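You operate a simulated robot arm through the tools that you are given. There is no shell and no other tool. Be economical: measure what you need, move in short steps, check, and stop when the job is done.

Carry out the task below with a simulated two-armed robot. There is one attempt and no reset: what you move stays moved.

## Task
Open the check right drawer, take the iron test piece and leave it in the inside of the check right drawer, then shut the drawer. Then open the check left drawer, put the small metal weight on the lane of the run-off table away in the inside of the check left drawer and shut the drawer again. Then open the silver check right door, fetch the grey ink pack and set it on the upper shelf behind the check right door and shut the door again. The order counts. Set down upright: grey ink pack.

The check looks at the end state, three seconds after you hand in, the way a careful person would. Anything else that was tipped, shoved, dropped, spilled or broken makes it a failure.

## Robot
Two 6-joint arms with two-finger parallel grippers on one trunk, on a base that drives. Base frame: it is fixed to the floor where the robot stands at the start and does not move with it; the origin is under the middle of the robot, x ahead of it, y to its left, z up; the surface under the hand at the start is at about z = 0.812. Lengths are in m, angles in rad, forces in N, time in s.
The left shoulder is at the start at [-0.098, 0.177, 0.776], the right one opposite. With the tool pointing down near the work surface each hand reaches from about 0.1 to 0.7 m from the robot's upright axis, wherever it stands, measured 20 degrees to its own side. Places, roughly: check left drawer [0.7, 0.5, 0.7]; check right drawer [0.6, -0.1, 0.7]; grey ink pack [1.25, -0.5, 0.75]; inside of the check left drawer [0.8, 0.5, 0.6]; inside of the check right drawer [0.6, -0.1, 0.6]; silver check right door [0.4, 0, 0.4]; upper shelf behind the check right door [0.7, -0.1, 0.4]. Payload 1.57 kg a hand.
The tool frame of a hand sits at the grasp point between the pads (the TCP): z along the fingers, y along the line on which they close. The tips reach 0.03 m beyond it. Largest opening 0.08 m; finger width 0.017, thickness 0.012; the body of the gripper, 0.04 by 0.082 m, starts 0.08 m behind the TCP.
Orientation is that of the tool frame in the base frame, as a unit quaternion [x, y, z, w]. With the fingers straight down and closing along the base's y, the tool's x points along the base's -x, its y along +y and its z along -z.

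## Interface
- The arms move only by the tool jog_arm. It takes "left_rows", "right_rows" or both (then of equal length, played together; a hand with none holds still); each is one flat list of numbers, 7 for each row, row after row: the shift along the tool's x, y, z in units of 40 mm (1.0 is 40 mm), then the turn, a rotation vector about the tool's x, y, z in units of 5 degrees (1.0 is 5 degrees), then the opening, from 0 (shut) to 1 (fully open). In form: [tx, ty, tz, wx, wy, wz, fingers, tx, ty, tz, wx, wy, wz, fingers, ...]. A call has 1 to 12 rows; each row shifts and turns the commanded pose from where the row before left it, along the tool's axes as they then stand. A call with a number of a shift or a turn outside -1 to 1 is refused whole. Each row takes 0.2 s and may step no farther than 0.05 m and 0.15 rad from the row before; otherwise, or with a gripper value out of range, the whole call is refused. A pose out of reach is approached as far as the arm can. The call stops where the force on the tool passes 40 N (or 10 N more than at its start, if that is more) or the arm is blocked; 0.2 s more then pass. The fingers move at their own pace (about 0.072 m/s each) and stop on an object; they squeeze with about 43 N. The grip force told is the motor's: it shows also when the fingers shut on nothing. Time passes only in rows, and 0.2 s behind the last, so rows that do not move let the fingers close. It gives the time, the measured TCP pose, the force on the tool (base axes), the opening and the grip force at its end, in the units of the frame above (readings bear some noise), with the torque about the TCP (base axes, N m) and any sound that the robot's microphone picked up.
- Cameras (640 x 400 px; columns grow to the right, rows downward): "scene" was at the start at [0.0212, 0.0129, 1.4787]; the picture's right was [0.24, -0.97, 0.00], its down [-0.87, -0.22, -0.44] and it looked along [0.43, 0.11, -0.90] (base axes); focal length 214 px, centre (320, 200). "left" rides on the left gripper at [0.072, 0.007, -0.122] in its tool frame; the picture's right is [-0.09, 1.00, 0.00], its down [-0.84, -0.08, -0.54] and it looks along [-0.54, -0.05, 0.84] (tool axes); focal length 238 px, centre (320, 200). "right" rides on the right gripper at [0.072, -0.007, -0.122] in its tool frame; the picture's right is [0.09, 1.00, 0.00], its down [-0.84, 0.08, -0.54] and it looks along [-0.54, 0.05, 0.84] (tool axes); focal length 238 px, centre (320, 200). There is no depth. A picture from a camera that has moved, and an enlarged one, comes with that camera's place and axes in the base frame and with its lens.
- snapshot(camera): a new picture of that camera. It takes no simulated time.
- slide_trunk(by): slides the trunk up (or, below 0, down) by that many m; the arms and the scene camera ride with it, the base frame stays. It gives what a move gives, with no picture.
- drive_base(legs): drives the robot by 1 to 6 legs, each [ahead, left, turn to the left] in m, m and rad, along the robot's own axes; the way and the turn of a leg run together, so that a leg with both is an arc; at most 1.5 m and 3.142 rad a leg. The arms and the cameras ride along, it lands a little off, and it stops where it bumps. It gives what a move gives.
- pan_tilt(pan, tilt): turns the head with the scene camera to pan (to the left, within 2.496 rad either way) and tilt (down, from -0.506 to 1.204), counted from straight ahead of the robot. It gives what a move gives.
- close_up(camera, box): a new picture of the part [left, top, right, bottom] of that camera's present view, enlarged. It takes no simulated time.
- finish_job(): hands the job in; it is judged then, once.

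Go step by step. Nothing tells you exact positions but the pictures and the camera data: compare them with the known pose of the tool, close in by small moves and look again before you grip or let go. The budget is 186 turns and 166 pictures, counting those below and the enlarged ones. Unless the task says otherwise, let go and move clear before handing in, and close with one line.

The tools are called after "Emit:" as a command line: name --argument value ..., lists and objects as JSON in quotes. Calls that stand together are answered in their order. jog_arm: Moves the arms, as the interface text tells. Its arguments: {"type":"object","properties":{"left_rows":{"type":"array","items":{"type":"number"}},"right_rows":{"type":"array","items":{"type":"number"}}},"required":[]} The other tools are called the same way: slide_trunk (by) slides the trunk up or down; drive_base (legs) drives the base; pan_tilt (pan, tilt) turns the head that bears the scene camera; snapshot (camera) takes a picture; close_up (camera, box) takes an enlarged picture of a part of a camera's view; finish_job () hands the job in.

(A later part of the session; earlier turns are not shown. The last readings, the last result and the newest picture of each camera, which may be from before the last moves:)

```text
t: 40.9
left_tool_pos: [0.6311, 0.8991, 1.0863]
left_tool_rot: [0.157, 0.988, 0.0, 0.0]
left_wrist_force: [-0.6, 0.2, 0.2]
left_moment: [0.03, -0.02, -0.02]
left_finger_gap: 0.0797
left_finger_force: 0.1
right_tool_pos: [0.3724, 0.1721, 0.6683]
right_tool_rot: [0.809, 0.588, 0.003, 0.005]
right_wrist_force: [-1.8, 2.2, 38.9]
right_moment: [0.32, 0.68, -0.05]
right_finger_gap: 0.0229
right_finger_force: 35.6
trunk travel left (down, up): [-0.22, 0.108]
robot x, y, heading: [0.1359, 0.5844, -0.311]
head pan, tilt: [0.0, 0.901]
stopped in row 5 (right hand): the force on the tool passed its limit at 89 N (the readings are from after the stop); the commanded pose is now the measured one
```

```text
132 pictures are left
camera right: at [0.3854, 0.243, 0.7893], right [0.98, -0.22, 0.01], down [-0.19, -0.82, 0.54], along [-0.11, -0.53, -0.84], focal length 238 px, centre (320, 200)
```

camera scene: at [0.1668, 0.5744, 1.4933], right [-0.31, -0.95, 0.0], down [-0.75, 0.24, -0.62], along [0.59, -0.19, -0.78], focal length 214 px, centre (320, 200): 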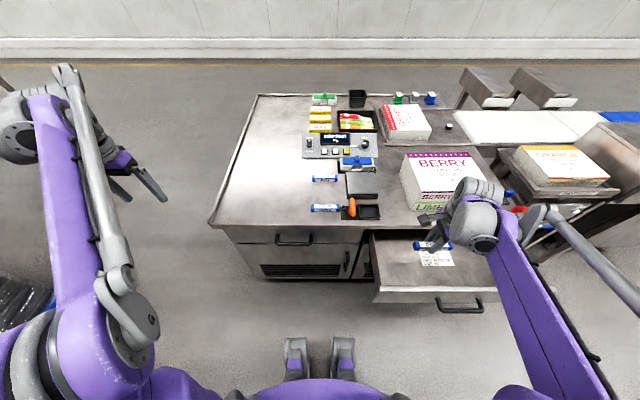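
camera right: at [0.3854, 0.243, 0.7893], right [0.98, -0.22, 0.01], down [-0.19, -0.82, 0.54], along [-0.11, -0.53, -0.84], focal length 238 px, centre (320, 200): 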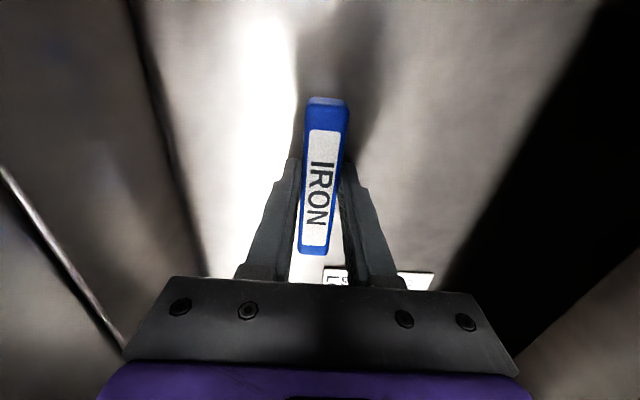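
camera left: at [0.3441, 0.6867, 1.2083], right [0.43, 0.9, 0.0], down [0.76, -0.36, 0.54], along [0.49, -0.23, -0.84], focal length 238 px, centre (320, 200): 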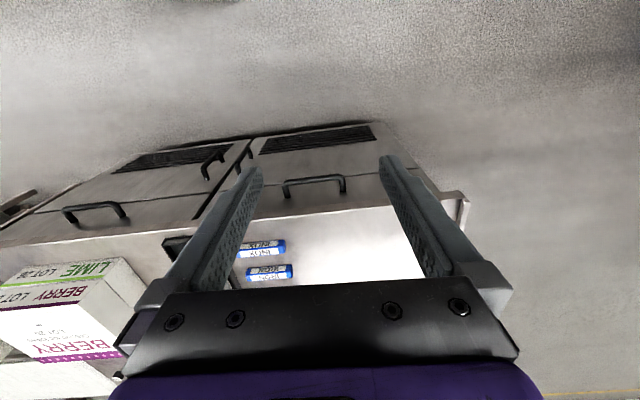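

The piece is on the drawer floor. I'll open the fingers a little and lift out.

Emit:
jog_arm --right_rows '[0, 0, -0.02, 0, 0, 0, 0.5, 0, 0, 0, 0, 0, 0, 0.5, 0, 0, -0.5, 0, 0, 0, 0.5, 0, 0, -1, 0, 0, 0, 0.5, 0, 0, -1, 0, 0, 0, 0.5, 0, 0, -1, 0, 0, 0, 0.5, 0, 0, -1, 0, 0, 0, 0.5, 0, 0, -1, 0, 0, 0, 0.5]'

Emit:
snapshot --camera "right"

```text
t: 42.7
left_tool_pos: [0.6325, 0.8961, 1.0846]
left_tool_rot: [0.156, 0.988, 0.0, 0.0]
left_wrist_force: [0.6, 0.1, 0.6]
left_moment: [0.01, -0.02, 0.02]
left_finger_gap: 0.0799
left_finger_force: 0.2
right_tool_pos: [0.3694, 0.173, 0.888]
right_tool_rot: [0.809, 0.587, 0.003, 0.006]
right_wrist_force: [0.2, 0.0, 0.5]
right_moment: [-0.01, -0.01, -0.01]
right_finger_gap: 0.04
right_finger_force: 0.1
trunk travel left (down, up): [-0.22, 0.108]
robot x, y, heading: [0.1319, 0.5886, -0.31]
head pan, tilt: [0.0, 0.901]
```

```text
131 pictures are left
camera right: at [0.383, 0.2435, 1.0095], right [0.98, -0.22, 0.01], down [-0.19, -0.82, 0.54], along [-0.11, -0.53, -0.84], focal length 238 px, centre (320, 200)
```

right: 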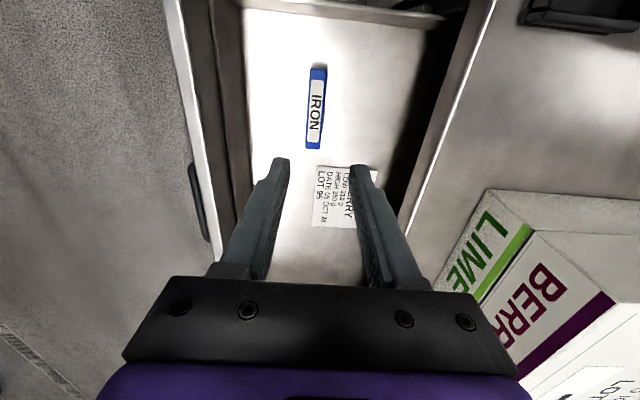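

The iron piece is in the drawer. To shut it I'll drive back and right, then put closed fingers in front of the handle and push.

Emit:
jog_arm --right_rows '[0, 0, -0.5, 0, 0, 0, 0, 0, 0, 0, 0, 0, 0, 0, 0, 0, 0, 0, 0, 0, 0]'

Emit:
drive_base --legs '[[-0.14, 0, 0], [0, -0.15, 0]]'

Emit:
jog_arm --right_rows '[0, -0.9, 0, 0, 0, 0, 0, 0, -0.9, 0, 0, 0, 0, 0, 0, -0.6, 0, 0, 0, 0, 0]'

Emit:
snapshot --camera "scene"

Emit:
snapshot --camera "right"

```text
t: 43.5
left_tool_pos: [0.6318, 0.8959, 1.0863]
left_tool_rot: [0.156, 0.988, 0.001, 0.0]
left_wrist_force: [-0.7, -0.1, 0.5]
left_moment: [-0.02, 0.02, -0.02]
left_finger_gap: 0.0802
left_finger_force: 0.0
right_tool_pos: [0.3691, 0.1713, 0.9076]
right_tool_rot: [0.809, 0.588, 0.003, 0.005]
right_wrist_force: [0.3, 0.4, 1.2]
right_moment: [0.02, -0.01, -0.02]
right_finger_gap: 0.0002
right_finger_force: 21.0
trunk travel left (down, up): [-0.22, 0.108]
robot x, y, heading: [0.1336, 0.5869, -0.312]
head pan, tilt: [0.0, 0.901]
```

```text
t: 46.4
left_tool_pos: [0.4534, 0.7977, 1.0861]
left_tool_rot: [0.156, 0.988, 0.001, 0.0]
left_wrist_force: [0.0, 0.3, -0.5]
left_moment: [-0.01, 0.02, 0.0]
left_finger_gap: 0.0802
left_finger_force: 0.0
right_tool_pos: [0.1912, 0.0735, 0.9065]
right_tool_rot: [0.809, 0.588, 0.003, 0.005]
right_wrist_force: [-0.1, -0.7, -0.2]
right_moment: [0.01, 0.04, -0.04]
right_finger_gap: 0.0
right_finger_force: 21.1
trunk travel left (down, up): [-0.22, 0.108]
robot x, y, heading: [-0.0442, 0.4901, -0.316]
head pan, tilt: [0.0, 0.901]
```

```text
t: 47.2
left_tool_pos: [0.4532, 0.7983, 1.0871]
left_tool_rot: [0.155, 0.988, 0.0, 0.0]
left_wrist_force: [0.1, 0.3, -0.4]
left_moment: [-0.04, -0.03, 0.0]
left_finger_gap: 0.0805
left_finger_force: 0.0
right_tool_pos: [0.0994, 0.1022, 0.9055]
right_tool_rot: [0.809, 0.588, 0.003, 0.006]
right_wrist_force: [-0.2, 0.8, 0.3]
right_moment: [0.01, 0.03, 0.02]
right_finger_gap: 0.0004
right_finger_force: 21.4
trunk travel left (down, up): [-0.22, 0.108]
robot x, y, heading: [-0.0496, 0.4919, -0.312]
head pan, tilt: [0.0, 0.901]
```

```text
130 pictures are left
camera scene: at [-0.0113, 0.4759, 1.4933], right [-0.31, -0.95, 0.0], down [-0.75, 0.24, -0.62], along [0.59, -0.19, -0.78], focal length 214 px, centre (320, 200)
```

scene: 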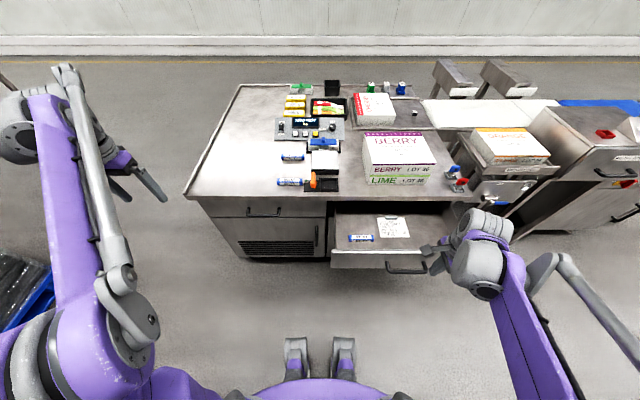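

```text
129 pictures are left
camera right: at [0.1122, 0.1732, 1.0263], right [0.98, -0.22, 0.01], down [-0.19, -0.82, 0.54], along [-0.11, -0.53, -0.84], focal length 238 px, centre (320, 200)
```

right: 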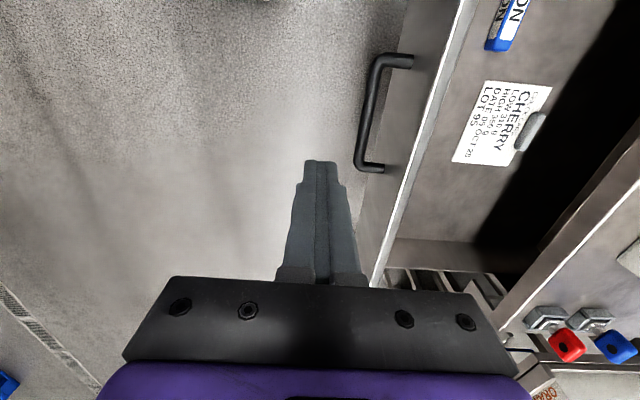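

The handle is at about F=0.127, L=0.13, and the hand is level with it along L. I'll go down in front of it and push.

Emit:
jog_arm --right_rows '[0, 0, 0.86, 0, 0, 0, 0, 0, 0, 0.86, 0, 0, 0, 0, 0, 0, 0.86, 0, 0, 0, 0, 0, 0, 0.86, 0, 0, 0, 0, 0, 0, 0.86, 0, 0, 0, 0, 0, 0, 0.86, 0, 0, 0, 0, 0, 0.7, 0, 0, 0, 0, 0, 0, 0.25, 0, 0, 0, 0, 0, 0, 0.15, 0, 0, 0, 0, 0, 0, 0.15, 0, 0, 0, 0, 0, 0, 0.25, 0, 0, 0, 0, 0, 0, 0.35, 0, 0, 0, 0, 0]'

Emit:
snapshot --camera "right"

```text
t: 49.8
left_tool_pos: [0.4535, 0.797, 1.0847]
left_tool_rot: [0.157, 0.988, 0.001, 0.0]
left_wrist_force: [1.1, 0.2, -0.1]
left_moment: [-0.01, -0.01, -0.02]
left_finger_gap: 0.0802
left_finger_force: 0.1
right_tool_pos: [0.1731, 0.0799, 0.7011]
right_tool_rot: [0.809, 0.588, 0.003, 0.005]
right_wrist_force: [-0.3, 0.5, -0.2]
right_moment: [-0.01, 0.03, -0.02]
right_finger_gap: 0.0
right_finger_force: 21.2
trunk travel left (down, up): [-0.22, 0.108]
robot x, y, heading: [-0.0436, 0.4902, -0.311]
head pan, tilt: [0.0, 0.901]
```

```text
128 pictures are left
camera right: at [0.1863, 0.15, 0.8217], right [0.98, -0.22, 0.01], down [-0.19, -0.82, 0.54], along [-0.11, -0.53, -0.84], focal length 238 px, centre (320, 200)
```

right: 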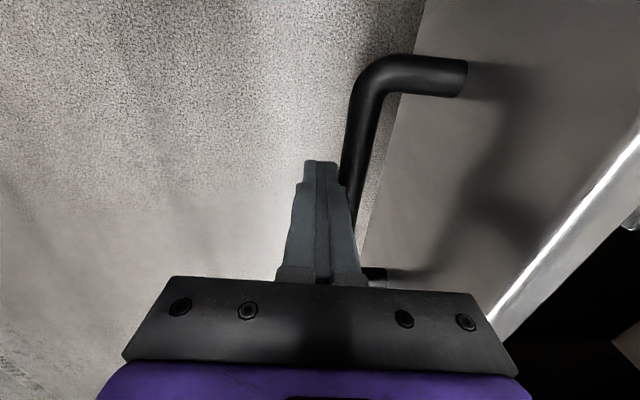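

Emit:
jog_arm --right_rows '[0, 0.3, 0, 0, 0, 0, 0, 0, 0.5, 0, 0, 0, 0, 0, 0, 0.5, 0, 0, 0, 0, 0, 0, 0.5, 0, 0, 0, 0, 0, 0, 0.5, 0, 0, 0, 0, 0, 0, 0.5, 0, 0, 0, 0, 0, 0, 0.5, 0, 0, 0, 0, 0, 0, 0.5, 0, 0, 0, 0, 0, 0, 0.5, 0, 0, 0, 0, 0, 0, 0.5, 0, 0, 0, 0, 0, 0, 0.3, 0, 0, 0, 0, 0]'

Emit:
snapshot --camera "scene"

```text
t: 52.2
left_tool_pos: [0.454, 0.7976, 1.0859]
left_tool_rot: [0.156, 0.988, 0.001, 0.0]
left_wrist_force: [0.3, 0.1, 0.6]
left_moment: [0.02, -0.02, 0.02]
left_finger_gap: 0.0803
left_finger_force: 0.1
right_tool_pos: [0.3674, 0.0158, 0.7031]
right_tool_rot: [0.809, 0.588, 0.003, 0.006]
right_wrist_force: [-1.2, 0.6, 0.4]
right_moment: [0.01, 0.03, -0.01]
right_finger_gap: 0.0002
right_finger_force: 22.0
trunk travel left (down, up): [-0.22, 0.108]
robot x, y, heading: [-0.044, 0.4878, -0.313]
head pan, tilt: [0.0, 0.901]
```

```text
127 pictures are left
camera scene: at [-0.0107, 0.4754, 1.4933], right [-0.31, -0.95, 0.0], down [-0.75, 0.24, -0.62], along [0.59, -0.19, -0.78], focal length 214 px, centre (320, 200)
```

scene: 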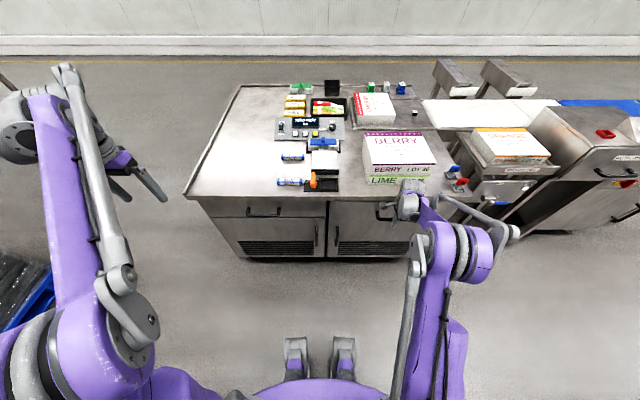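

Nearly shut. I'll push in small steps until it stops.

Emit:
jog_arm --right_rows '[0, 0.2, 0, 0, 0, 0, 0, 0, 0.2, 0, 0, 0, 0, 0, 0, 0.15, 0, 0, 0, 0, 0, 0, 0.15, 0, 0, 0, 0, 0, 0, 0.15, 0, 0, 0, 0, 0, 0, 0.15, 0, 0, 0, 0, 0]'

Emit:
close_up --camera "scene" --box '[200, 170, 460, 270]'

Emit:
snapshot --camera "right"

```text
t: 53.1
left_tool_pos: [0.453, 0.7986, 1.0864]
left_tool_rot: [0.157, 0.988, 0.001, 0.001]
left_wrist_force: [0.0, 0.1, -0.1]
left_moment: [-0.01, 0.0, 0.03]
left_finger_gap: 0.0802
left_finger_force: 0.1
right_tool_pos: [0.3821, 0.0111, 0.7044]
right_tool_rot: [0.809, 0.588, 0.0, 0.001]
right_wrist_force: [-15.8, 8.1, 5.6]
right_moment: [-0.6, -1.6, 0.1]
right_finger_gap: 0.0002
right_finger_force: 21.1
trunk travel left (down, up): [-0.22, 0.108]
robot x, y, heading: [-0.0452, 0.4888, -0.311]
head pan, tilt: [0.0, 0.901]
stopped in row 4 (right hand): the force on the tool passed its limit at 49 N (the readings are from after the stop); the commanded pose is now the measured one
```

```text
2.46 times, centred on (330, 220) of scene
camera zoom: at [-0.013, 0.4771, 1.4934], right [-0.31, -0.95, 0.0], down [-0.74, 0.24, -0.62], along [0.59, -0.19, -0.78], focal length 528 px, centre (295, 151)
```

zoom: 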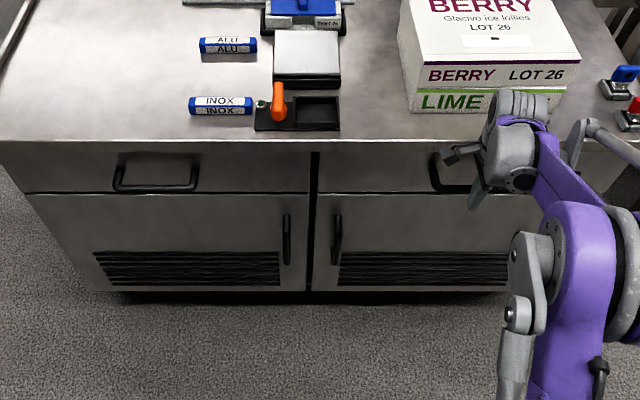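

```text
125 pictures are left
camera right: at [0.3964, 0.0811, 0.8251], right [0.98, -0.22, 0.0], down [-0.19, -0.82, 0.54], along [-0.12, -0.53, -0.84], focal length 238 px, centre (320, 200)
```

right: 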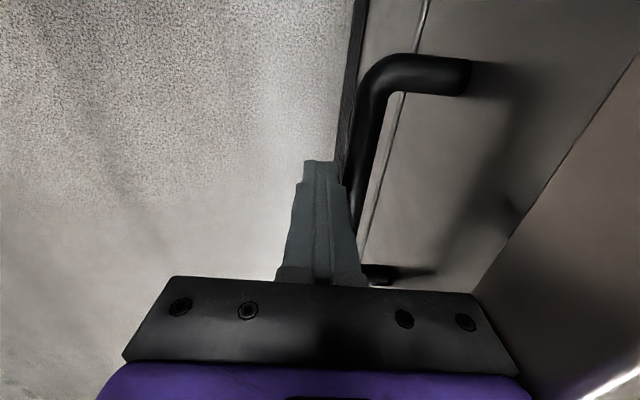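

The right drawer is shut; it stopped firm. I'll retract the right hand upward and turn the left hand to the handle-gripping orientation.

Emit:
jog_arm --right_rows '[0, -0.7, 0, 0, 0, 0, 0, 0, -0.7, 0, 0, 0, 0, 0, 0, 0, -0.8, 0, 0, 0, 0, 0, 0, -0.8, 0, 0, 0, 0, 0, 0, -0.8, 0, 0, 0, 0, 0, 0, -0.8, 0, 0, 0, 0, 0, 0, -0.8, 0, 0, 0, 0, 0, 0, -0.8, 0, 0, 0, 0, 0, 0, -0.8, 0, 0, 0, 0, 0, 0, -0.8, 0, 0, 0, 0, 0, 0, -0.8, 0, 0, 0, 0, 0, 0, -0.8, 0, 0, 0, 0]' --left_rows '[-0.1, -0.93, 0, 0, 0, 0, 1, -0.1, -0.93, 0, 0, 0, 0, 1, -0.1, -0.93, 0, 0, 0, 0, 1, -0.1, -0.93, 0, 0, 0, 0, 1, -0.1, -0.93, 0, 0, 0, 0, 1, -0.1, -0.93, 0, 0, 0, 0, 1, -0.1, -0.93, 0, 0, 0, 0, 1, 0, 0, 0, 0.55, -0.55, -0.953, 1, 0, 0, 0, 0.55, -0.55, -0.953, 1, 0, 0, 0, 0.55, -0.55, -0.953, 1, 0, 0, 0, 0.55, -0.55, -0.953, 1, 0, 0, 0, 0.55, -0.55, -0.953, 1]'

Emit:
jog_arm --left_rows '[0, 0, 0, 0.55, -0.55, -0.953, 1, 0, 0, 0, 0.55, -0.55, -0.953, 1, 0, 0, 0, 0.55, -0.55, -0.953, 1, 0, 0, 0, 0.55, -0.55, -0.953, 1, 0, 0, 0, 0.55, -0.55, -0.953, 1, 0, 0, 0, 0.55, -0.55, -0.953, 1, 0, 0, 0, 0.55, -0.55, -0.953, 1, 0, 0, 0, 0.55, -0.55, -0.953, 1, 0, 0, 0, 0.55, -0.55, -0.953, 1, 0, 0, 0, 0.55, -0.55, -0.953, 1, 0, 0, 0, 0.55, -0.55, -0.953, 1, 0, 0, 0, 0.55, -0.55, -0.953, 1]'

Emit:
drive_base --legs '[[-0.01, 0.075, 0]]'

Emit:
snapshot --camera "scene"

Emit:
snapshot --camera "left"

```text
t: 55.7
left_tool_pos: [0.3998, 0.5412, 1.085]
left_tool_rot: [-0.052, 0.984, -0.135, 0.099]
left_wrist_force: [1.2, -0.7, -0.2]
left_moment: [0.02, 0.01, -0.04]
left_finger_gap: 0.0799
left_finger_force: 0.1
right_tool_pos: [0.3284, 0.0276, 1.0236]
right_tool_rot: [0.809, 0.587, 0.001, 0.002]
right_wrist_force: [-0.2, 0.0, 0.0]
right_moment: [0.0, -0.05, -0.03]
right_finger_gap: 0.0002
right_finger_force: 21.3
trunk travel left (down, up): [-0.22, 0.108]
robot x, y, heading: [-0.0456, 0.4874, -0.311]
head pan, tilt: [0.0, 0.901]
```

```text
t: 58.3
left_tool_pos: [0.4001, 0.5417, 1.0848]
left_tool_rot: [-0.509, 0.701, -0.405, 0.295]
left_wrist_force: [-0.1, 0.5, -0.3]
left_moment: [-0.01, 0.0, -0.01]
left_finger_gap: 0.0799
left_finger_force: 0.1
right_tool_pos: [0.3284, 0.0282, 1.023]
right_tool_rot: [0.809, 0.588, 0.002, 0.001]
right_wrist_force: [0.5, -0.6, 0.4]
right_moment: [0.05, 0.02, -0.01]
right_finger_gap: 0.0
right_finger_force: 21.1
trunk travel left (down, up): [-0.22, 0.108]
robot x, y, heading: [-0.0397, 0.4858, -0.319]
head pan, tilt: [0.0, 0.901]
```

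```text
t: 59.6
left_tool_pos: [0.4137, 0.6148, 1.0858]
left_tool_rot: [-0.509, 0.701, -0.405, 0.294]
left_wrist_force: [0.2, 1.0, -0.6]
left_moment: [0.02, -0.02, -0.02]
left_finger_gap: 0.0801
left_finger_force: 0.0
right_tool_pos: [0.3424, 0.1018, 1.0221]
right_tool_rot: [0.809, 0.587, 0.001, 0.001]
right_wrist_force: [-0.1, 0.3, 0.7]
right_moment: [-0.03, -0.02, 0.0]
right_finger_gap: 0.0
right_finger_force: 21.4
trunk travel left (down, up): [-0.22, 0.108]
robot x, y, heading: [-0.0324, 0.566, -0.318]
head pan, tilt: [0.0, 0.901]
```

```text
124 pictures are left
camera scene: at [0.0025, 0.5499, 1.4932], right [-0.31, -0.95, 0.0], down [-0.75, 0.24, -0.62], along [0.59, -0.19, -0.78], focal length 214 px, centre (320, 200)
```

scene: 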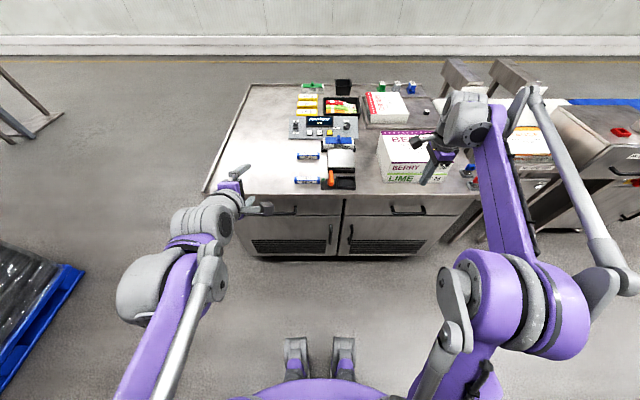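

```text
123 pictures are left
camera left: at [0.2864, 0.58, 1.1405], right [-0.44, 0.24, -0.86], down [-0.15, 0.93, 0.34], along [0.88, 0.28, -0.38], focal length 238 px, centre (320, 200)
```

left: 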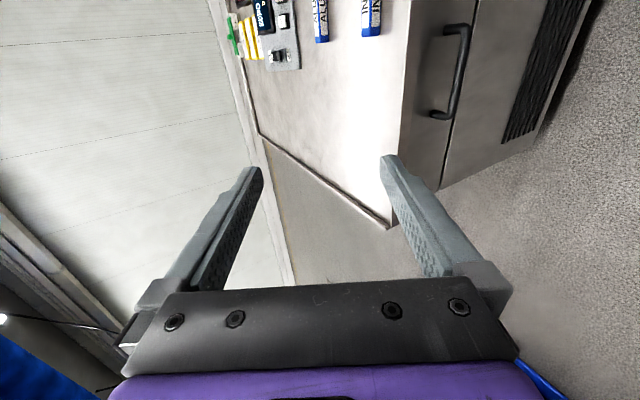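

Emit:
jog_arm --left_rows '[0, 0.81, 0.7245, 0, 0, 0, 1, 0, 0.81, 0.7245, 0, 0, 0, 1, 0, 0.81, 0.7245, 0, 0, 0, 1, 0, 0.81, 0.7245, 0, 0, 0, 1, 0, 0.81, 0.7245, 0, 0, 0, 1, 0, 0.81, 0.7245, 0, 0, 0, 1, 0, 0.81, 0.7245, 0, 0, 0, 1, 0, 0.81, 0.7245, 0, 0, 0, 1, 0, 0.81, 0.7245, 0, 0, 0, 1]'

Emit:
snapshot --camera "left"

```text
t: 61.6
left_tool_pos: [0.5012, 0.5869, 0.7127]
left_tool_rot: [-0.509, 0.701, -0.404, 0.294]
left_wrist_force: [-0.1, 0.0, -0.3]
left_moment: [0.03, -0.01, 0.0]
left_finger_gap: 0.08
left_finger_force: 0.1
left hand out of reach, approached as far as the arm can: row 9
right_tool_pos: [0.3439, 0.1023, 1.0219]
right_tool_rot: [0.809, 0.588, 0.002, 0.001]
right_wrist_force: [0.6, -0.7, 0.5]
right_moment: [0.0, 0.02, 0.02]
right_finger_gap: 0.0001
right_finger_force: 20.9
trunk travel left (down, up): [-0.22, 0.108]
robot x, y, heading: [-0.0314, 0.5642, -0.318]
head pan, tilt: [0.0, 0.901]
```

```text
122 pictures are left
camera left: at [0.3748, 0.5518, 0.7672], right [-0.45, 0.24, -0.86], down [-0.15, 0.93, 0.34], along [0.88, 0.28, -0.38], focal length 238 px, centre (320, 200)
```

left: 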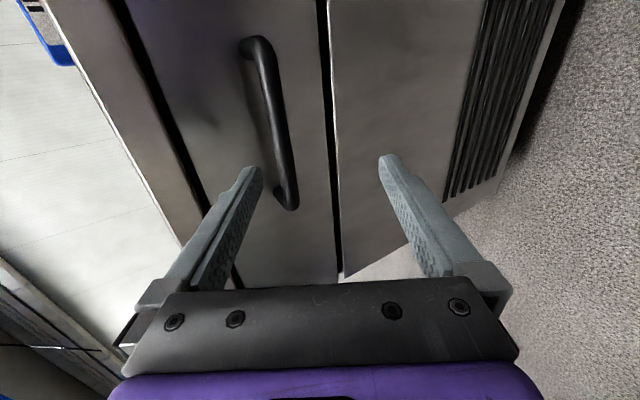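

Emit:
jog_arm --left_rows '[0, -0.28, 0.49, 0, 0, 0, 1, 0, -0.28, 0.49, 0, 0, 0, 1, 0, -0.28, 0.49, 0, 0, 0, 1]'

Emit:
snapshot --camera "left"

```text
t: 62.4
left_tool_pos: [0.5661, 0.5655, 0.7113]
left_tool_rot: [-0.509, 0.701, -0.404, 0.295]
left_wrist_force: [-0.4, 0.0, -0.2]
left_moment: [0.01, -0.01, 0.0]
left_finger_gap: 0.0803
left_finger_force: 0.0
right_tool_pos: [0.3421, 0.1021, 1.0217]
right_tool_rot: [0.809, 0.588, 0.0, 0.001]
right_wrist_force: [0.3, 0.4, -0.1]
right_moment: [-0.01, -0.04, 0.01]
right_finger_gap: 0.0001
right_finger_force: 21.8
trunk travel left (down, up): [-0.22, 0.108]
robot x, y, heading: [-0.0337, 0.5624, -0.317]
head pan, tilt: [0.0, 0.901]
```

```text
121 pictures are left
camera left: at [0.4387, 0.5309, 0.7665], right [-0.44, 0.24, -0.86], down [-0.15, 0.93, 0.34], along [0.88, 0.28, -0.38], focal length 238 px, centre (320, 200)
```

left: 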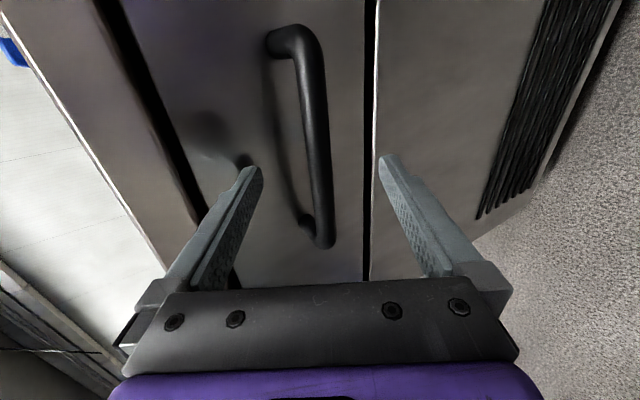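

The bar is centred between the fingers. I'll grip and start pulling.

Emit:
jog_arm --left_rows '[0, 0, 0, 0, 0, 0, 0, 0, 0, 0, 0, 0, 0, 0, 0, 0, 0, 0, 0, 0, 0, 0, 0, 0, 0, 0, 0, 0, 0, 0.06, -0.1, 0, 0, 0, 0, 0, 0.1, -0.2, 0, 0, 0, 0, 0, 0.2, -0.35, 0, 0, 0, 0, 0, 0.25, -0.43, 0, 0, 0, 0]'

Emit:
drive_base --legs '[[-0.06, 0, 0], [-0.06, 0, 0], [-0.07, 0, 0]]'

Emit:
snapshot --camera "scene"

```text
t: 64.2
left_tool_pos: [0.5186, 0.5813, 0.7121]
left_tool_rot: [-0.509, 0.702, -0.403, 0.293]
left_wrist_force: [-2.9, -3.7, -9.3]
left_moment: [0.34, 0.2, 0.14]
left_finger_gap: 0.0157
left_finger_force: 31.5
right_tool_pos: [0.3435, 0.1009, 1.0223]
right_tool_rot: [0.809, 0.588, 0.001, 0.002]
right_wrist_force: [-0.5, -0.1, 0.0]
right_moment: [0.03, 0.02, 0.04]
right_finger_gap: 0.0002
right_finger_force: 21.2
trunk travel left (down, up): [-0.22, 0.108]
robot x, y, heading: [-0.0352, 0.5615, -0.314]
head pan, tilt: [0.0, 0.901]
```

```text
t: 66.3
left_tool_pos: [0.338, 0.6406, 0.711]
left_tool_rot: [-0.509, 0.701, -0.404, 0.295]
left_wrist_force: [-1.5, -9.1, -18.4]
left_moment: [0.38, 0.19, 0.39]
left_finger_gap: 0.0155
left_finger_force: 31.2
right_tool_pos: [0.1623, 0.1601, 1.0211]
right_tool_rot: [0.81, 0.587, 0.0, 0.001]
right_wrist_force: [0.7, -0.9, -0.1]
right_moment: [-0.01, -0.02, -0.01]
right_finger_gap: 0.0
right_finger_force: 21.3
trunk travel left (down, up): [-0.22, 0.108]
robot x, y, heading: [-0.2093, 0.6235, -0.313]
head pan, tilt: [0.0, 0.901]
```

```text
120 pictures are left
camera scene: at [-0.1778, 0.6075, 1.4932], right [-0.31, -0.95, 0.0], down [-0.75, 0.24, -0.62], along [0.59, -0.19, -0.78], focal length 214 px, centre (320, 200)
```

scene: 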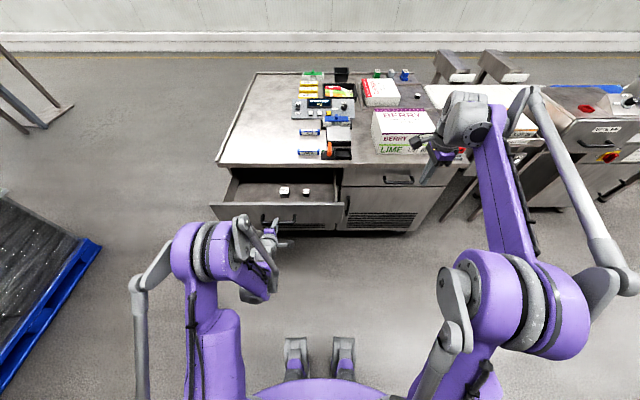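

The left drawer is open and already holds two weights. I'll release, back off, lift the left hand and point it down.

Emit:
jog_arm --left_rows '[0, 0, 0, 0, 0, 0, 1, 0, 0, 0, 0, 0, 0, 1, 0, 0, 0, 0, 0, 0, 1]'

Emit:
drive_base --legs '[[-0.14, 0, 0]]'

Emit:
jog_arm --left_rows '[0, -0.86, -0.5, 0, 0, 0, 1, 0, -0.86, -0.5, 0, 0, 0, 1, 0, -0.86, -0.5, 0, 0, 0, 1, 0, -0.86, -0.5, 0, 0, 0, 1, 0, -0.86, -0.5, 0, 0, 0, 1, 0, -0.86, -0.5, 0, 0, 0, 1, 0, -0.86, -0.5, 0, 0, 0, 1, 0, -0.86, -0.5, 0, 0, 0, 1]'

Emit:
jog_arm --left_rows '[0, 0, 0, -1, 0, 0, 1, 0, 0, 0, -1, 0, 0, 1, 0, 0, 0, -1, 0, 0, 1, 0, 0, 0, -1, 0, 0, 1, 0, 0, 0, -1, 0, 0, 1, 0, 0, 0, -1, 0, 0, 1, 0, 0, 0, -1, 0, 0, 1, 0, 0, 0, -1, 0, 0, 1, 0, 0, 0, -1, 0, 0, 1, 0, 0, 0, -1, 0, 0, 1, 0, 0, 0, -1, 0, 0, 1, 0, 0, 0, -1, 0, 0, 1]'

Emit:
pan_tilt --pan 0.7 --tilt 0.6

Emit:
snapshot --camera "scene"

```text
t: 67.2
left_tool_pos: [0.3385, 0.6404, 0.7117]
left_tool_rot: [-0.509, 0.7, -0.404, 0.294]
left_wrist_force: [0.2, 0.4, 0.2]
left_moment: [0.03, 0.01, 0.0]
left_finger_gap: 0.0801
left_finger_force: 0.0
right_tool_pos: [0.1621, 0.1604, 1.0217]
right_tool_rot: [0.809, 0.588, 0.002, 0.002]
right_wrist_force: [0.4, 0.3, 0.3]
right_moment: [0.0, -0.02, -0.01]
right_finger_gap: 0.0002
right_finger_force: 21.2
trunk travel left (down, up): [-0.22, 0.108]
robot x, y, heading: [-0.2128, 0.6222, -0.312]
head pan, tilt: [0.0, 0.901]
```

```text
t: 68.5
left_tool_pos: [0.2046, 0.684, 0.7124]
left_tool_rot: [-0.508, 0.702, -0.404, 0.294]
left_wrist_force: [-0.3, -0.4, 0.5]
left_moment: [-0.01, 0.0, 0.0]
left_finger_gap: 0.0801
left_finger_force: 0.0
right_tool_pos: [0.028, 0.2035, 1.0218]
right_tool_rot: [0.809, 0.588, 0.001, 0.002]
right_wrist_force: [0.5, 0.5, -0.4]
right_moment: [-0.01, -0.03, 0.0]
right_finger_gap: 0.0002
right_finger_force: 21.9
trunk travel left (down, up): [-0.22, 0.108]
robot x, y, heading: [-0.3449, 0.6663, -0.315]
head pan, tilt: [0.0, 0.901]
```

```text
t: 70.3
left_tool_pos: [0.2049, 0.6848, 1.0313]
left_tool_rot: [-0.509, 0.701, -0.404, 0.294]
left_wrist_force: [-1.0, 0.4, -1.4]
left_moment: [0.0, -0.02, 0.02]
left_finger_gap: 0.08
left_finger_force: 0.0
right_tool_pos: [0.0277, 0.2026, 1.0225]
right_tool_rot: [0.809, 0.588, 0.001, 0.003]
right_wrist_force: [0.2, -0.8, -0.4]
right_moment: [0.01, 0.0, 0.0]
right_finger_gap: 0.0
right_finger_force: 20.5
trunk travel left (down, up): [-0.22, 0.108]
robot x, y, heading: [-0.3461, 0.661, -0.318]
head pan, tilt: [0.0, 0.901]
```

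```text
t: 72.9
left_tool_pos: [0.2045, 0.6827, 1.0301]
left_tool_rot: [-0.588, 0.809, 0.001, 0.0]
left_wrist_force: [-0.1, 0.4, 0.4]
left_moment: [0.0, 0.0, 0.0]
left_finger_gap: 0.0799
left_finger_force: 0.0
right_tool_pos: [0.0297, 0.2039, 1.0223]
right_tool_rot: [0.809, 0.588, 0.001, 0.002]
right_wrist_force: [0.8, -1.2, -0.8]
right_moment: [-0.03, -0.01, 0.02]
right_finger_gap: 0.0001
right_finger_force: 21.6
trunk travel left (down, up): [-0.22, 0.108]
robot x, y, heading: [-0.3481, 0.663, -0.318]
head pan, tilt: [0.0, 0.901]
```

```text
t: 74.0
left_tool_pos: [0.2044, 0.684, 1.0304]
left_tool_rot: [-0.588, 0.809, 0.001, 0.0]
left_wrist_force: [0.5, -0.1, 0.0]
left_moment: [0.02, -0.01, 0.02]
left_finger_gap: 0.0802
left_finger_force: 0.1
right_tool_pos: [0.0273, 0.2043, 1.0224]
right_tool_rot: [0.809, 0.588, 0.001, 0.002]
right_wrist_force: [1.1, -0.7, 0.0]
right_moment: [0.02, -0.01, -0.02]
right_finger_gap: 0.0
right_finger_force: 20.7
trunk travel left (down, up): [-0.22, 0.108]
robot x, y, heading: [-0.345, 0.6625, -0.315]
head pan, tilt: [0.7, 0.6]
```

```text
119 pictures are left
camera scene: at [-0.3017, 0.7081, 1.518], right [0.38, -0.93, 0.0], down [-0.52, -0.21, -0.82], along [0.76, 0.31, -0.57], focal length 214 px, centre (320, 200)
```

scene: 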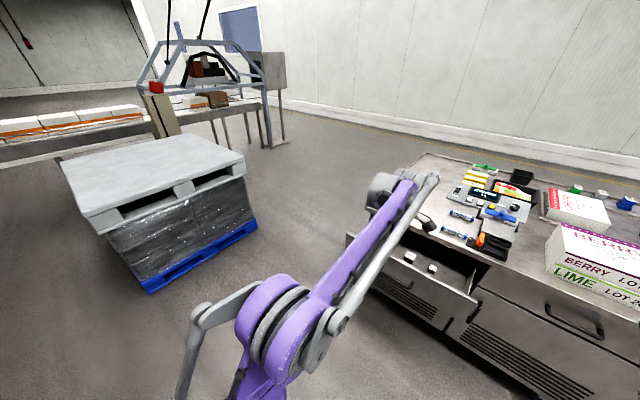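

The pallet sits at L of about 2.0 or more and the bench's left edge is at about 1.08, so there is a 0.9 m passage. I'll drive around to the back of the bench in stages.

Emit:
drive_base --legs '[[0, 0.99, 0], [0.7, 0, 0]]'

Emit:
pan_tilt --pan 0.0 --tilt 0.9

Emit:
snapshot --camera "scene"

```text
t: 86.4
left_tool_pos: [1.1807, 1.3951, 1.0305]
left_tool_rot: [-0.586, 0.81, 0.001, 0.001]
left_wrist_force: [0.3, 0.0, -0.2]
left_moment: [0.04, 0.02, 0.0]
left_finger_gap: 0.0803
left_finger_force: 0.0
right_tool_pos: [1.0014, 0.9174, 1.0208]
right_tool_rot: [0.811, 0.585, 0.002, 0.001]
right_wrist_force: [0.5, 0.5, -0.5]
right_moment: [-0.02, 0.01, -0.02]
right_finger_gap: 0.0002
right_finger_force: 21.0
trunk travel left (down, up): [-0.22, 0.108]
robot x, y, heading: [0.6297, 1.381, -0.318]
head pan, tilt: [0.7, 0.6]
```

```text
t: 87.5
left_tool_pos: [1.1803, 1.396, 1.0294]
left_tool_rot: [-0.586, 0.811, 0.001, 0.001]
left_wrist_force: [-0.8, -0.5, 0.4]
left_moment: [-0.03, -0.02, 0.01]
left_finger_gap: 0.0802
left_finger_force: 0.2
right_tool_pos: [1.0019, 0.9161, 1.0222]
right_tool_rot: [0.81, 0.586, 0.0, 0.001]
right_wrist_force: [-0.1, -0.1, 0.0]
right_moment: [-0.01, 0.0, 0.0]
right_finger_gap: 0.0
right_finger_force: 21.6
trunk travel left (down, up): [-0.22, 0.108]
robot x, y, heading: [0.6286, 1.3785, -0.322]
head pan, tilt: [0.0, 0.901]
```

```text
118 pictures are left
camera scene: at [0.6636, 1.3666, 1.4933], right [-0.31, -0.95, 0.0], down [-0.74, 0.24, -0.62], along [0.59, -0.19, -0.78], focal length 214 px, centre (320, 200)
```

scene: 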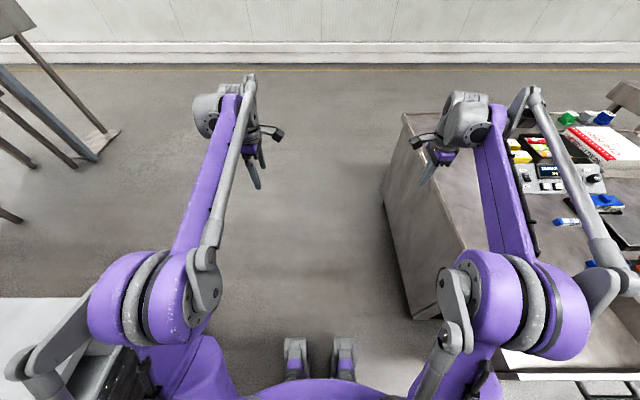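

The way is clear. I'll drive on past the back corner and turn round.

Emit:
drive_base --legs '[[0.95, 0, 0], [0.95, 0, 0], [0, 0, 3.13]]'

Emit:
snapshot --camera "scene"

```text
t: 104.3
left_tool_pos: [1.8722, 0.7716, 1.0314]
left_tool_rot: [0.817, 0.577, -0.001, 0.001]
left_wrist_force: [0.0, 0.1, 0.2]
left_moment: [-0.01, -0.01, 0.04]
left_finger_gap: 0.0803
left_finger_force: 0.1
right_tool_pos: [2.0614, 1.2467, 1.0231]
right_tool_rot: [-0.576, 0.817, 0.001, -0.001]
right_wrist_force: [-0.5, 0.4, -0.1]
right_moment: [-0.01, 0.0, 0.01]
right_finger_gap: 0.0001
right_finger_force: 21.7
trunk travel left (down, up): [-0.22, 0.108]
robot x, y, heading: [2.4264, 0.7769, 2.8]
head pan, tilt: [0.0, 0.901]
```

```text
117 pictures are left
camera scene: at [2.3899, 0.7845, 1.4932], right [0.33, 0.94, 0.0], down [0.74, -0.26, -0.62], along [-0.59, 0.21, -0.78], focal length 214 px, centre (320, 200)
```

scene: 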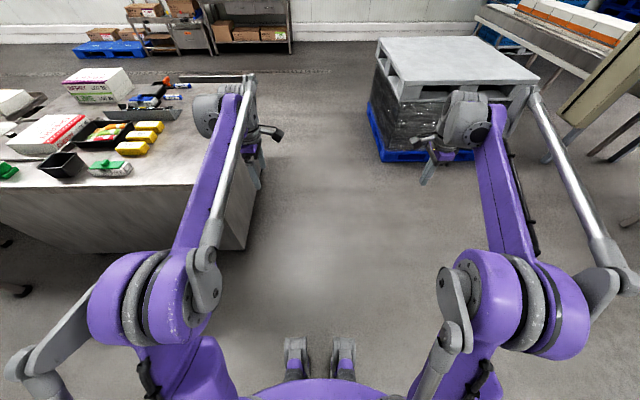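

Emit:
drive_base --legs '[[0, 0, 0.027], [0, 0.9, 0]]'

Emit:
snapshot --camera "scene"

```text
t: 112.9
left_tool_pos: [1.5982, -0.1034, 1.0307]
left_tool_rot: [0.807, 0.591, -0.001, 0.001]
left_wrist_force: [-0.8, -0.1, 0.0]
left_moment: [-0.02, 0.01, 0.0]
left_finger_gap: 0.0799
left_finger_force: 0.1
right_tool_pos: [1.7697, 0.3765, 1.0215]
right_tool_rot: [-0.591, 0.807, 0.001, -0.001]
right_wrist_force: [0.2, 0.6, -0.4]
right_moment: [0.01, -0.02, 0.0]
right_finger_gap: 0.0001
right_finger_force: 21.3
trunk travel left (down, up): [-0.22, 0.108]
robot x, y, heading: [2.1485, -0.0801, 2.837]
head pan, tilt: [0.0, 0.901]
```

```text
116 pictures are left
camera scene: at [2.1144, -0.0732, 1.4932], right [0.3, 0.95, 0.0], down [0.75, -0.24, -0.62], along [-0.59, 0.19, -0.78], focal length 214 px, centre (320, 200)
```

scene: 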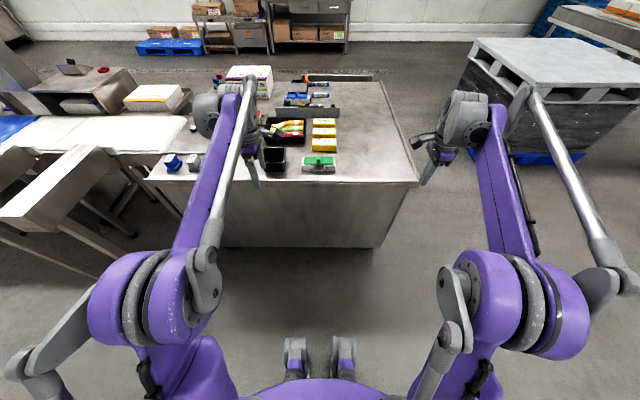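

The back edge is at F≈1.40. I'll shift left 0.49 m and move in.

Emit:
drive_base --legs '[[0, 0.49, -0.01], [0.25, 0, 0]]'

Emit:
pan_tilt --pan 0.2 --tilt 1.0

Emit:
snapshot --camera "scene"

Emit:
snapshot --camera "left"

```text
t: 119.1
left_tool_pos: [1.2082, -0.4797, 1.0305]
left_tool_rot: [0.811, 0.585, -0.001, 0.0]
left_wrist_force: [-0.7, -1.0, -0.3]
left_moment: [0.0, 0.0, 0.0]
left_finger_gap: 0.0802
left_finger_force: 0.2
right_tool_pos: [1.3859, -0.0014, 1.0208]
right_tool_rot: [-0.586, 0.81, 0.001, -0.001]
right_wrist_force: [1.0, 0.1, -0.4]
right_moment: [0.0, 0.01, -0.01]
right_finger_gap: 0.0
right_finger_force: 21.4
trunk travel left (down, up): [-0.22, 0.108]
robot x, y, heading: [1.7612, -0.4613, 2.825]
head pan, tilt: [0.0, 0.901]
```

```text
t: 119.8
left_tool_pos: [1.2089, -0.4795, 1.0298]
left_tool_rot: [0.81, 0.586, -0.001, 0.0]
left_wrist_force: [-0.5, 0.6, -0.4]
left_moment: [-0.03, 0.01, 0.0]
left_finger_gap: 0.08
left_finger_force: 0.0
right_tool_pos: [1.3874, -0.0007, 1.0214]
right_tool_rot: [-0.586, 0.811, 0.002, -0.002]
right_wrist_force: [0.1, -0.3, 0.6]
right_moment: [0.03, 0.01, -0.03]
right_finger_gap: 0.0
right_finger_force: 21.2
trunk travel left (down, up): [-0.22, 0.108]
robot x, y, heading: [1.7574, -0.4605, 2.825]
head pan, tilt: [0.201, 1.0]
```

```text
115 pictures are left
camera scene: at [1.7285, -0.4701, 1.486], right [0.12, 0.99, 0.0], down [0.84, -0.1, -0.54], along [-0.54, 0.06, -0.84], focal length 214 px, centre (320, 200)
```

scene: 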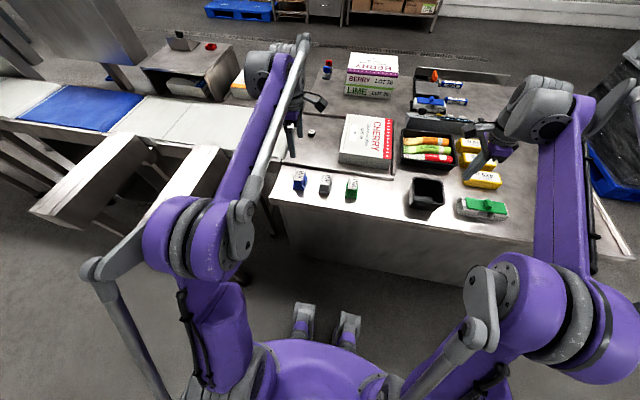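

```text
114 pictures are left
camera left: at [1.2371, -0.4131, 1.1525], right [0.92, -0.4, 0.0], down [-0.34, -0.77, 0.54], along [-0.22, -0.5, -0.84], focal length 238 px, centre (320, 200)
```

left: 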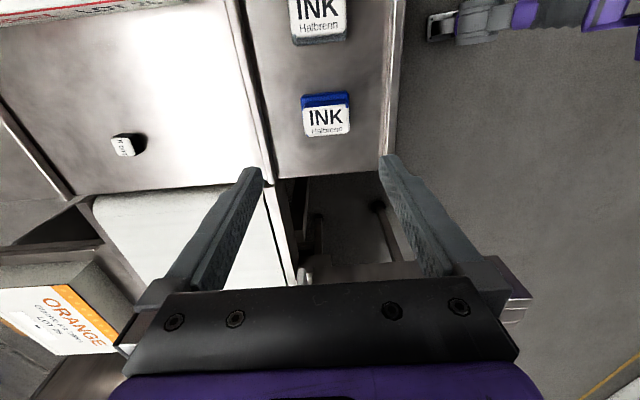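

Emit:
pan_tilt --pan 0.9 --tilt 0.9

Emit:
snapshot --camera "scene"

```text
t: 120.9
left_tool_pos: [1.2091, -0.4795, 1.0312]
left_tool_rot: [0.811, 0.586, -0.001, 0.0]
left_wrist_force: [-0.3, 0.3, 0.3]
left_moment: [0.02, 0.01, 0.01]
left_finger_gap: 0.08
left_finger_force: 0.0
right_tool_pos: [1.3866, 0.0003, 1.0219]
right_tool_rot: [-0.586, 0.811, 0.001, -0.001]
right_wrist_force: [0.6, 0.5, -0.1]
right_moment: [0.01, 0.0, 0.03]
right_finger_gap: 0.0
right_finger_force: 21.6
trunk travel left (down, up): [-0.22, 0.108]
robot x, y, heading: [1.7601, -0.4619, 2.825]
head pan, tilt: [0.901, 0.901]
```

```text
113 pictures are left
camera scene: at [1.7345, -0.5198, 1.4932], right [-0.55, 0.84, 0.0], down [0.66, 0.43, -0.62], along [-0.52, -0.34, -0.78], focal length 214 px, centre (320, 200)
```

scene: 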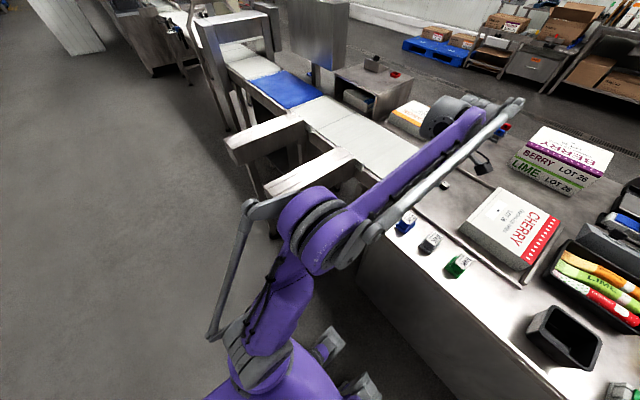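

The post is clear of the elbow linkage by about 13 cm, so a short move right and forward is safe.

Emit:
drive_base --legs '[[0, -0.05, 0], [0.14, 0, 0]]'

Emit:
pan_tilt --pan 0.2 --tilt 0.9

Emit:
snapshot --camera "scene"

Emit:
snapshot --camera "left"

```text
t: 122.9
left_tool_pos: [1.0928, -0.3886, 1.0302]
left_tool_rot: [0.81, 0.587, 0.0, 0.0]
left_wrist_force: [-1.5, -0.1, -0.5]
left_moment: [0.0, -0.01, -0.03]
left_finger_gap: 0.0797
left_finger_force: 0.0
right_tool_pos: [1.2696, 0.0906, 1.0209]
right_tool_rot: [-0.586, 0.811, 0.001, -0.002]
right_wrist_force: [0.0, -0.3, -0.6]
right_moment: [-0.03, -0.05, 0.0]
right_finger_gap: 0.0
right_finger_force: 21.6
trunk travel left (down, up): [-0.22, 0.108]
robot x, y, heading: [1.6412, -0.3719, 2.823]
head pan, tilt: [0.901, 0.901]
```

```text
t: 124.0
left_tool_pos: [1.0927, -0.3876, 1.0288]
left_tool_rot: [0.81, 0.586, 0.0, 0.0]
left_wrist_force: [0.1, -0.1, 0.2]
left_moment: [0.0, 0.01, -0.01]
left_finger_gap: 0.0802
left_finger_force: 0.1
right_tool_pos: [1.2708, 0.0921, 1.0219]
right_tool_rot: [-0.586, 0.811, 0.001, -0.001]
right_wrist_force: [-0.2, -0.4, 0.1]
right_moment: [-0.01, -0.01, 0.0]
right_finger_gap: 0.0
right_finger_force: 20.8
trunk travel left (down, up): [-0.22, 0.108]
robot x, y, heading: [1.6418, -0.3741, 2.82]
head pan, tilt: [0.201, 0.901]
```

```text
112 pictures are left
camera scene: at [1.606, -0.3783, 1.4932], right [0.12, 0.99, 0.0], down [0.78, -0.09, -0.62], along [-0.62, 0.07, -0.78], focal length 214 px, centre (320, 200)
```

scene: 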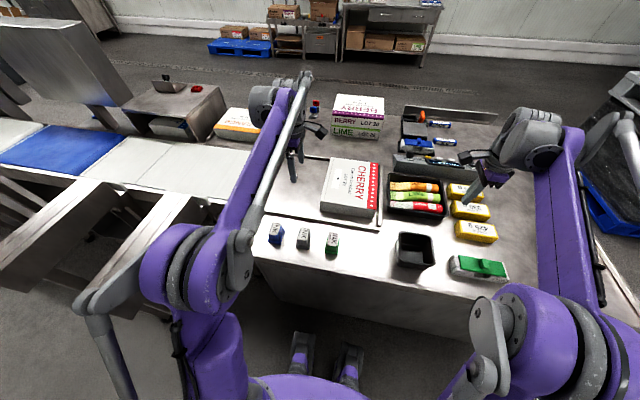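

```text
111 pictures are left
camera left: at [1.1204, -0.3215, 1.1524], right [0.92, -0.4, 0.0], down [-0.34, -0.77, 0.54], along [-0.22, -0.5, -0.84], focal length 238 px, centre (320, 200)
```

left: 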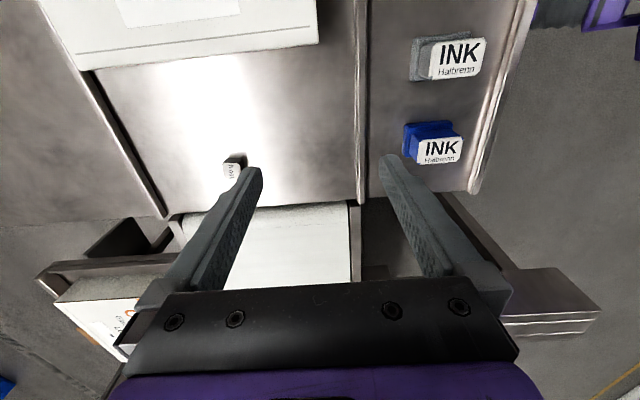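

The weight is at about (0.952, -0.415). I'll move above it and refine.

Emit:
jog_arm --left_rows '[-0.43, -0.79, 0.7, 0, 0, 0, 0.7, -0.43, -0.79, 0.7, 0, 0, 0, 0.7, -0.43, -0.79, 0.7, 0, 0, 0, 0.7, -0.43, -0.79, 0.7, 0, 0, 0, 0.7]'

Emit:
snapshot --camera "left"

Emit:
close_up --camera "scene" --box '[240, 80, 400, 180]'

```text
t: 125.0
left_tool_pos: [0.95, -0.413, 0.9174]
left_tool_rot: [0.811, 0.586, 0.0, 0.001]
left_wrist_force: [-0.2, -0.5, -0.3]
left_moment: [0.02, -0.02, 0.01]
left_finger_gap: 0.0563
left_finger_force: 0.2
right_tool_pos: [1.2698, 0.0902, 1.0209]
right_tool_rot: [-0.586, 0.81, 0.001, -0.001]
right_wrist_force: [-0.8, 0.7, 0.8]
right_moment: [-0.02, -0.06, -0.01]
right_finger_gap: 0.0
right_finger_force: 21.3
trunk travel left (down, up): [-0.22, 0.108]
robot x, y, heading: [1.6444, -0.3758, 2.819]
head pan, tilt: [0.201, 0.901]
```

```text
110 pictures are left
camera left: at [0.978, -0.3467, 1.0395], right [0.92, -0.4, 0.0], down [-0.34, -0.77, 0.54], along [-0.22, -0.5, -0.84], focal length 238 px, centre (320, 200)
```

left: 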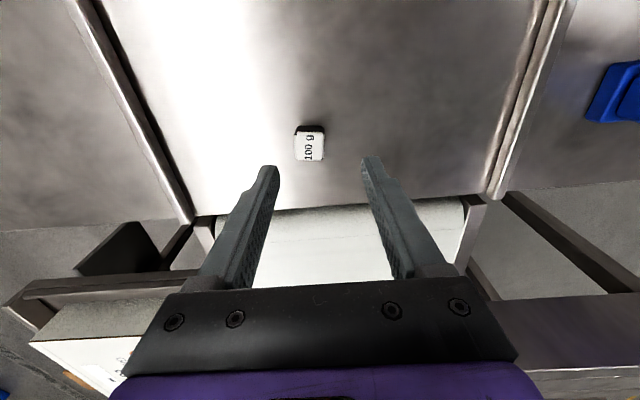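

```text
4.00 times, centred on (320, 130) of scene
camera zoom: at [1.6042, -0.3784, 1.4932], right [0.12, 0.99, 0.0], down [0.78, -0.09, -0.62], along [-0.62, 0.07, -0.78], focal length 858 px, centre (320, 480)
```

zoom: 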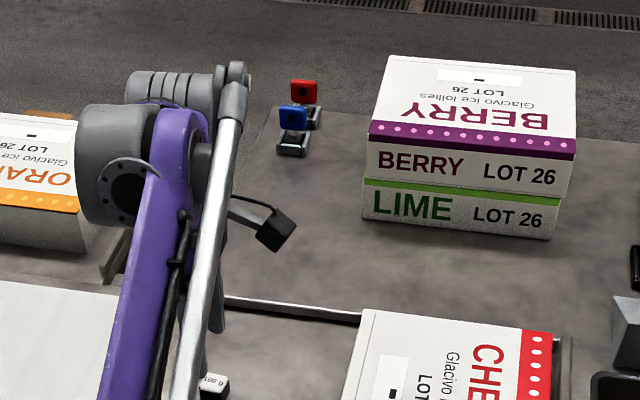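

The 100 g weight is well centred (about 8 mm off). I'll correct and descend.

Emit:
jog_arm --left_rows '[0, -0.2, 0.6, 0, 0, 0, 0.7, 0, 0, 0.6, 0, 0, 0, 0.7, 0, 0, 0.4, 0, 0, 0, 0.7]'

Emit:
snapshot --camera "left"

```text
t: 125.8
left_tool_pos: [0.9432, -0.4124, 0.8544]
left_tool_rot: [0.811, 0.585, -0.001, 0.001]
left_wrist_force: [-1.1, -0.2, -0.9]
left_moment: [0.0, 0.0, 0.03]
left_finger_gap: 0.0559
left_finger_force: 0.1
right_tool_pos: [1.2714, 0.0912, 1.0217]
right_tool_rot: [-0.586, 0.81, 0.001, -0.002]
right_wrist_force: [0.3, -0.5, -0.2]
right_moment: [-0.01, -0.04, -0.01]
right_finger_gap: 0.0
right_finger_force: 21.1
trunk travel left (down, up): [-0.22, 0.108]
robot x, y, heading: [1.6405, -0.3709, 2.818]
head pan, tilt: [0.201, 0.901]
```

```text
108 pictures are left
camera left: at [0.9716, -0.3448, 0.9765], right [0.92, -0.4, 0.0], down [-0.34, -0.77, 0.54], along [-0.22, -0.5, -0.84], focal length 238 px, centre (320, 200)
```

left: 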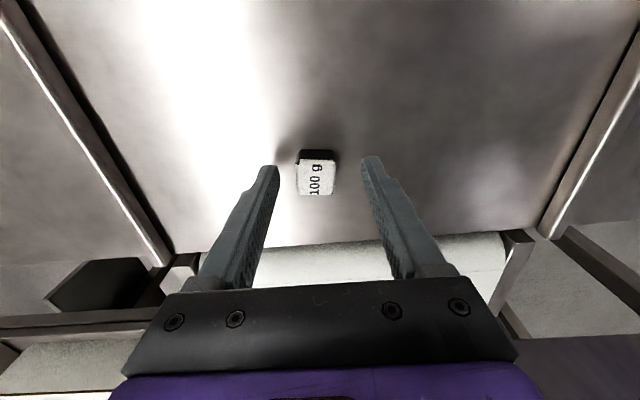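

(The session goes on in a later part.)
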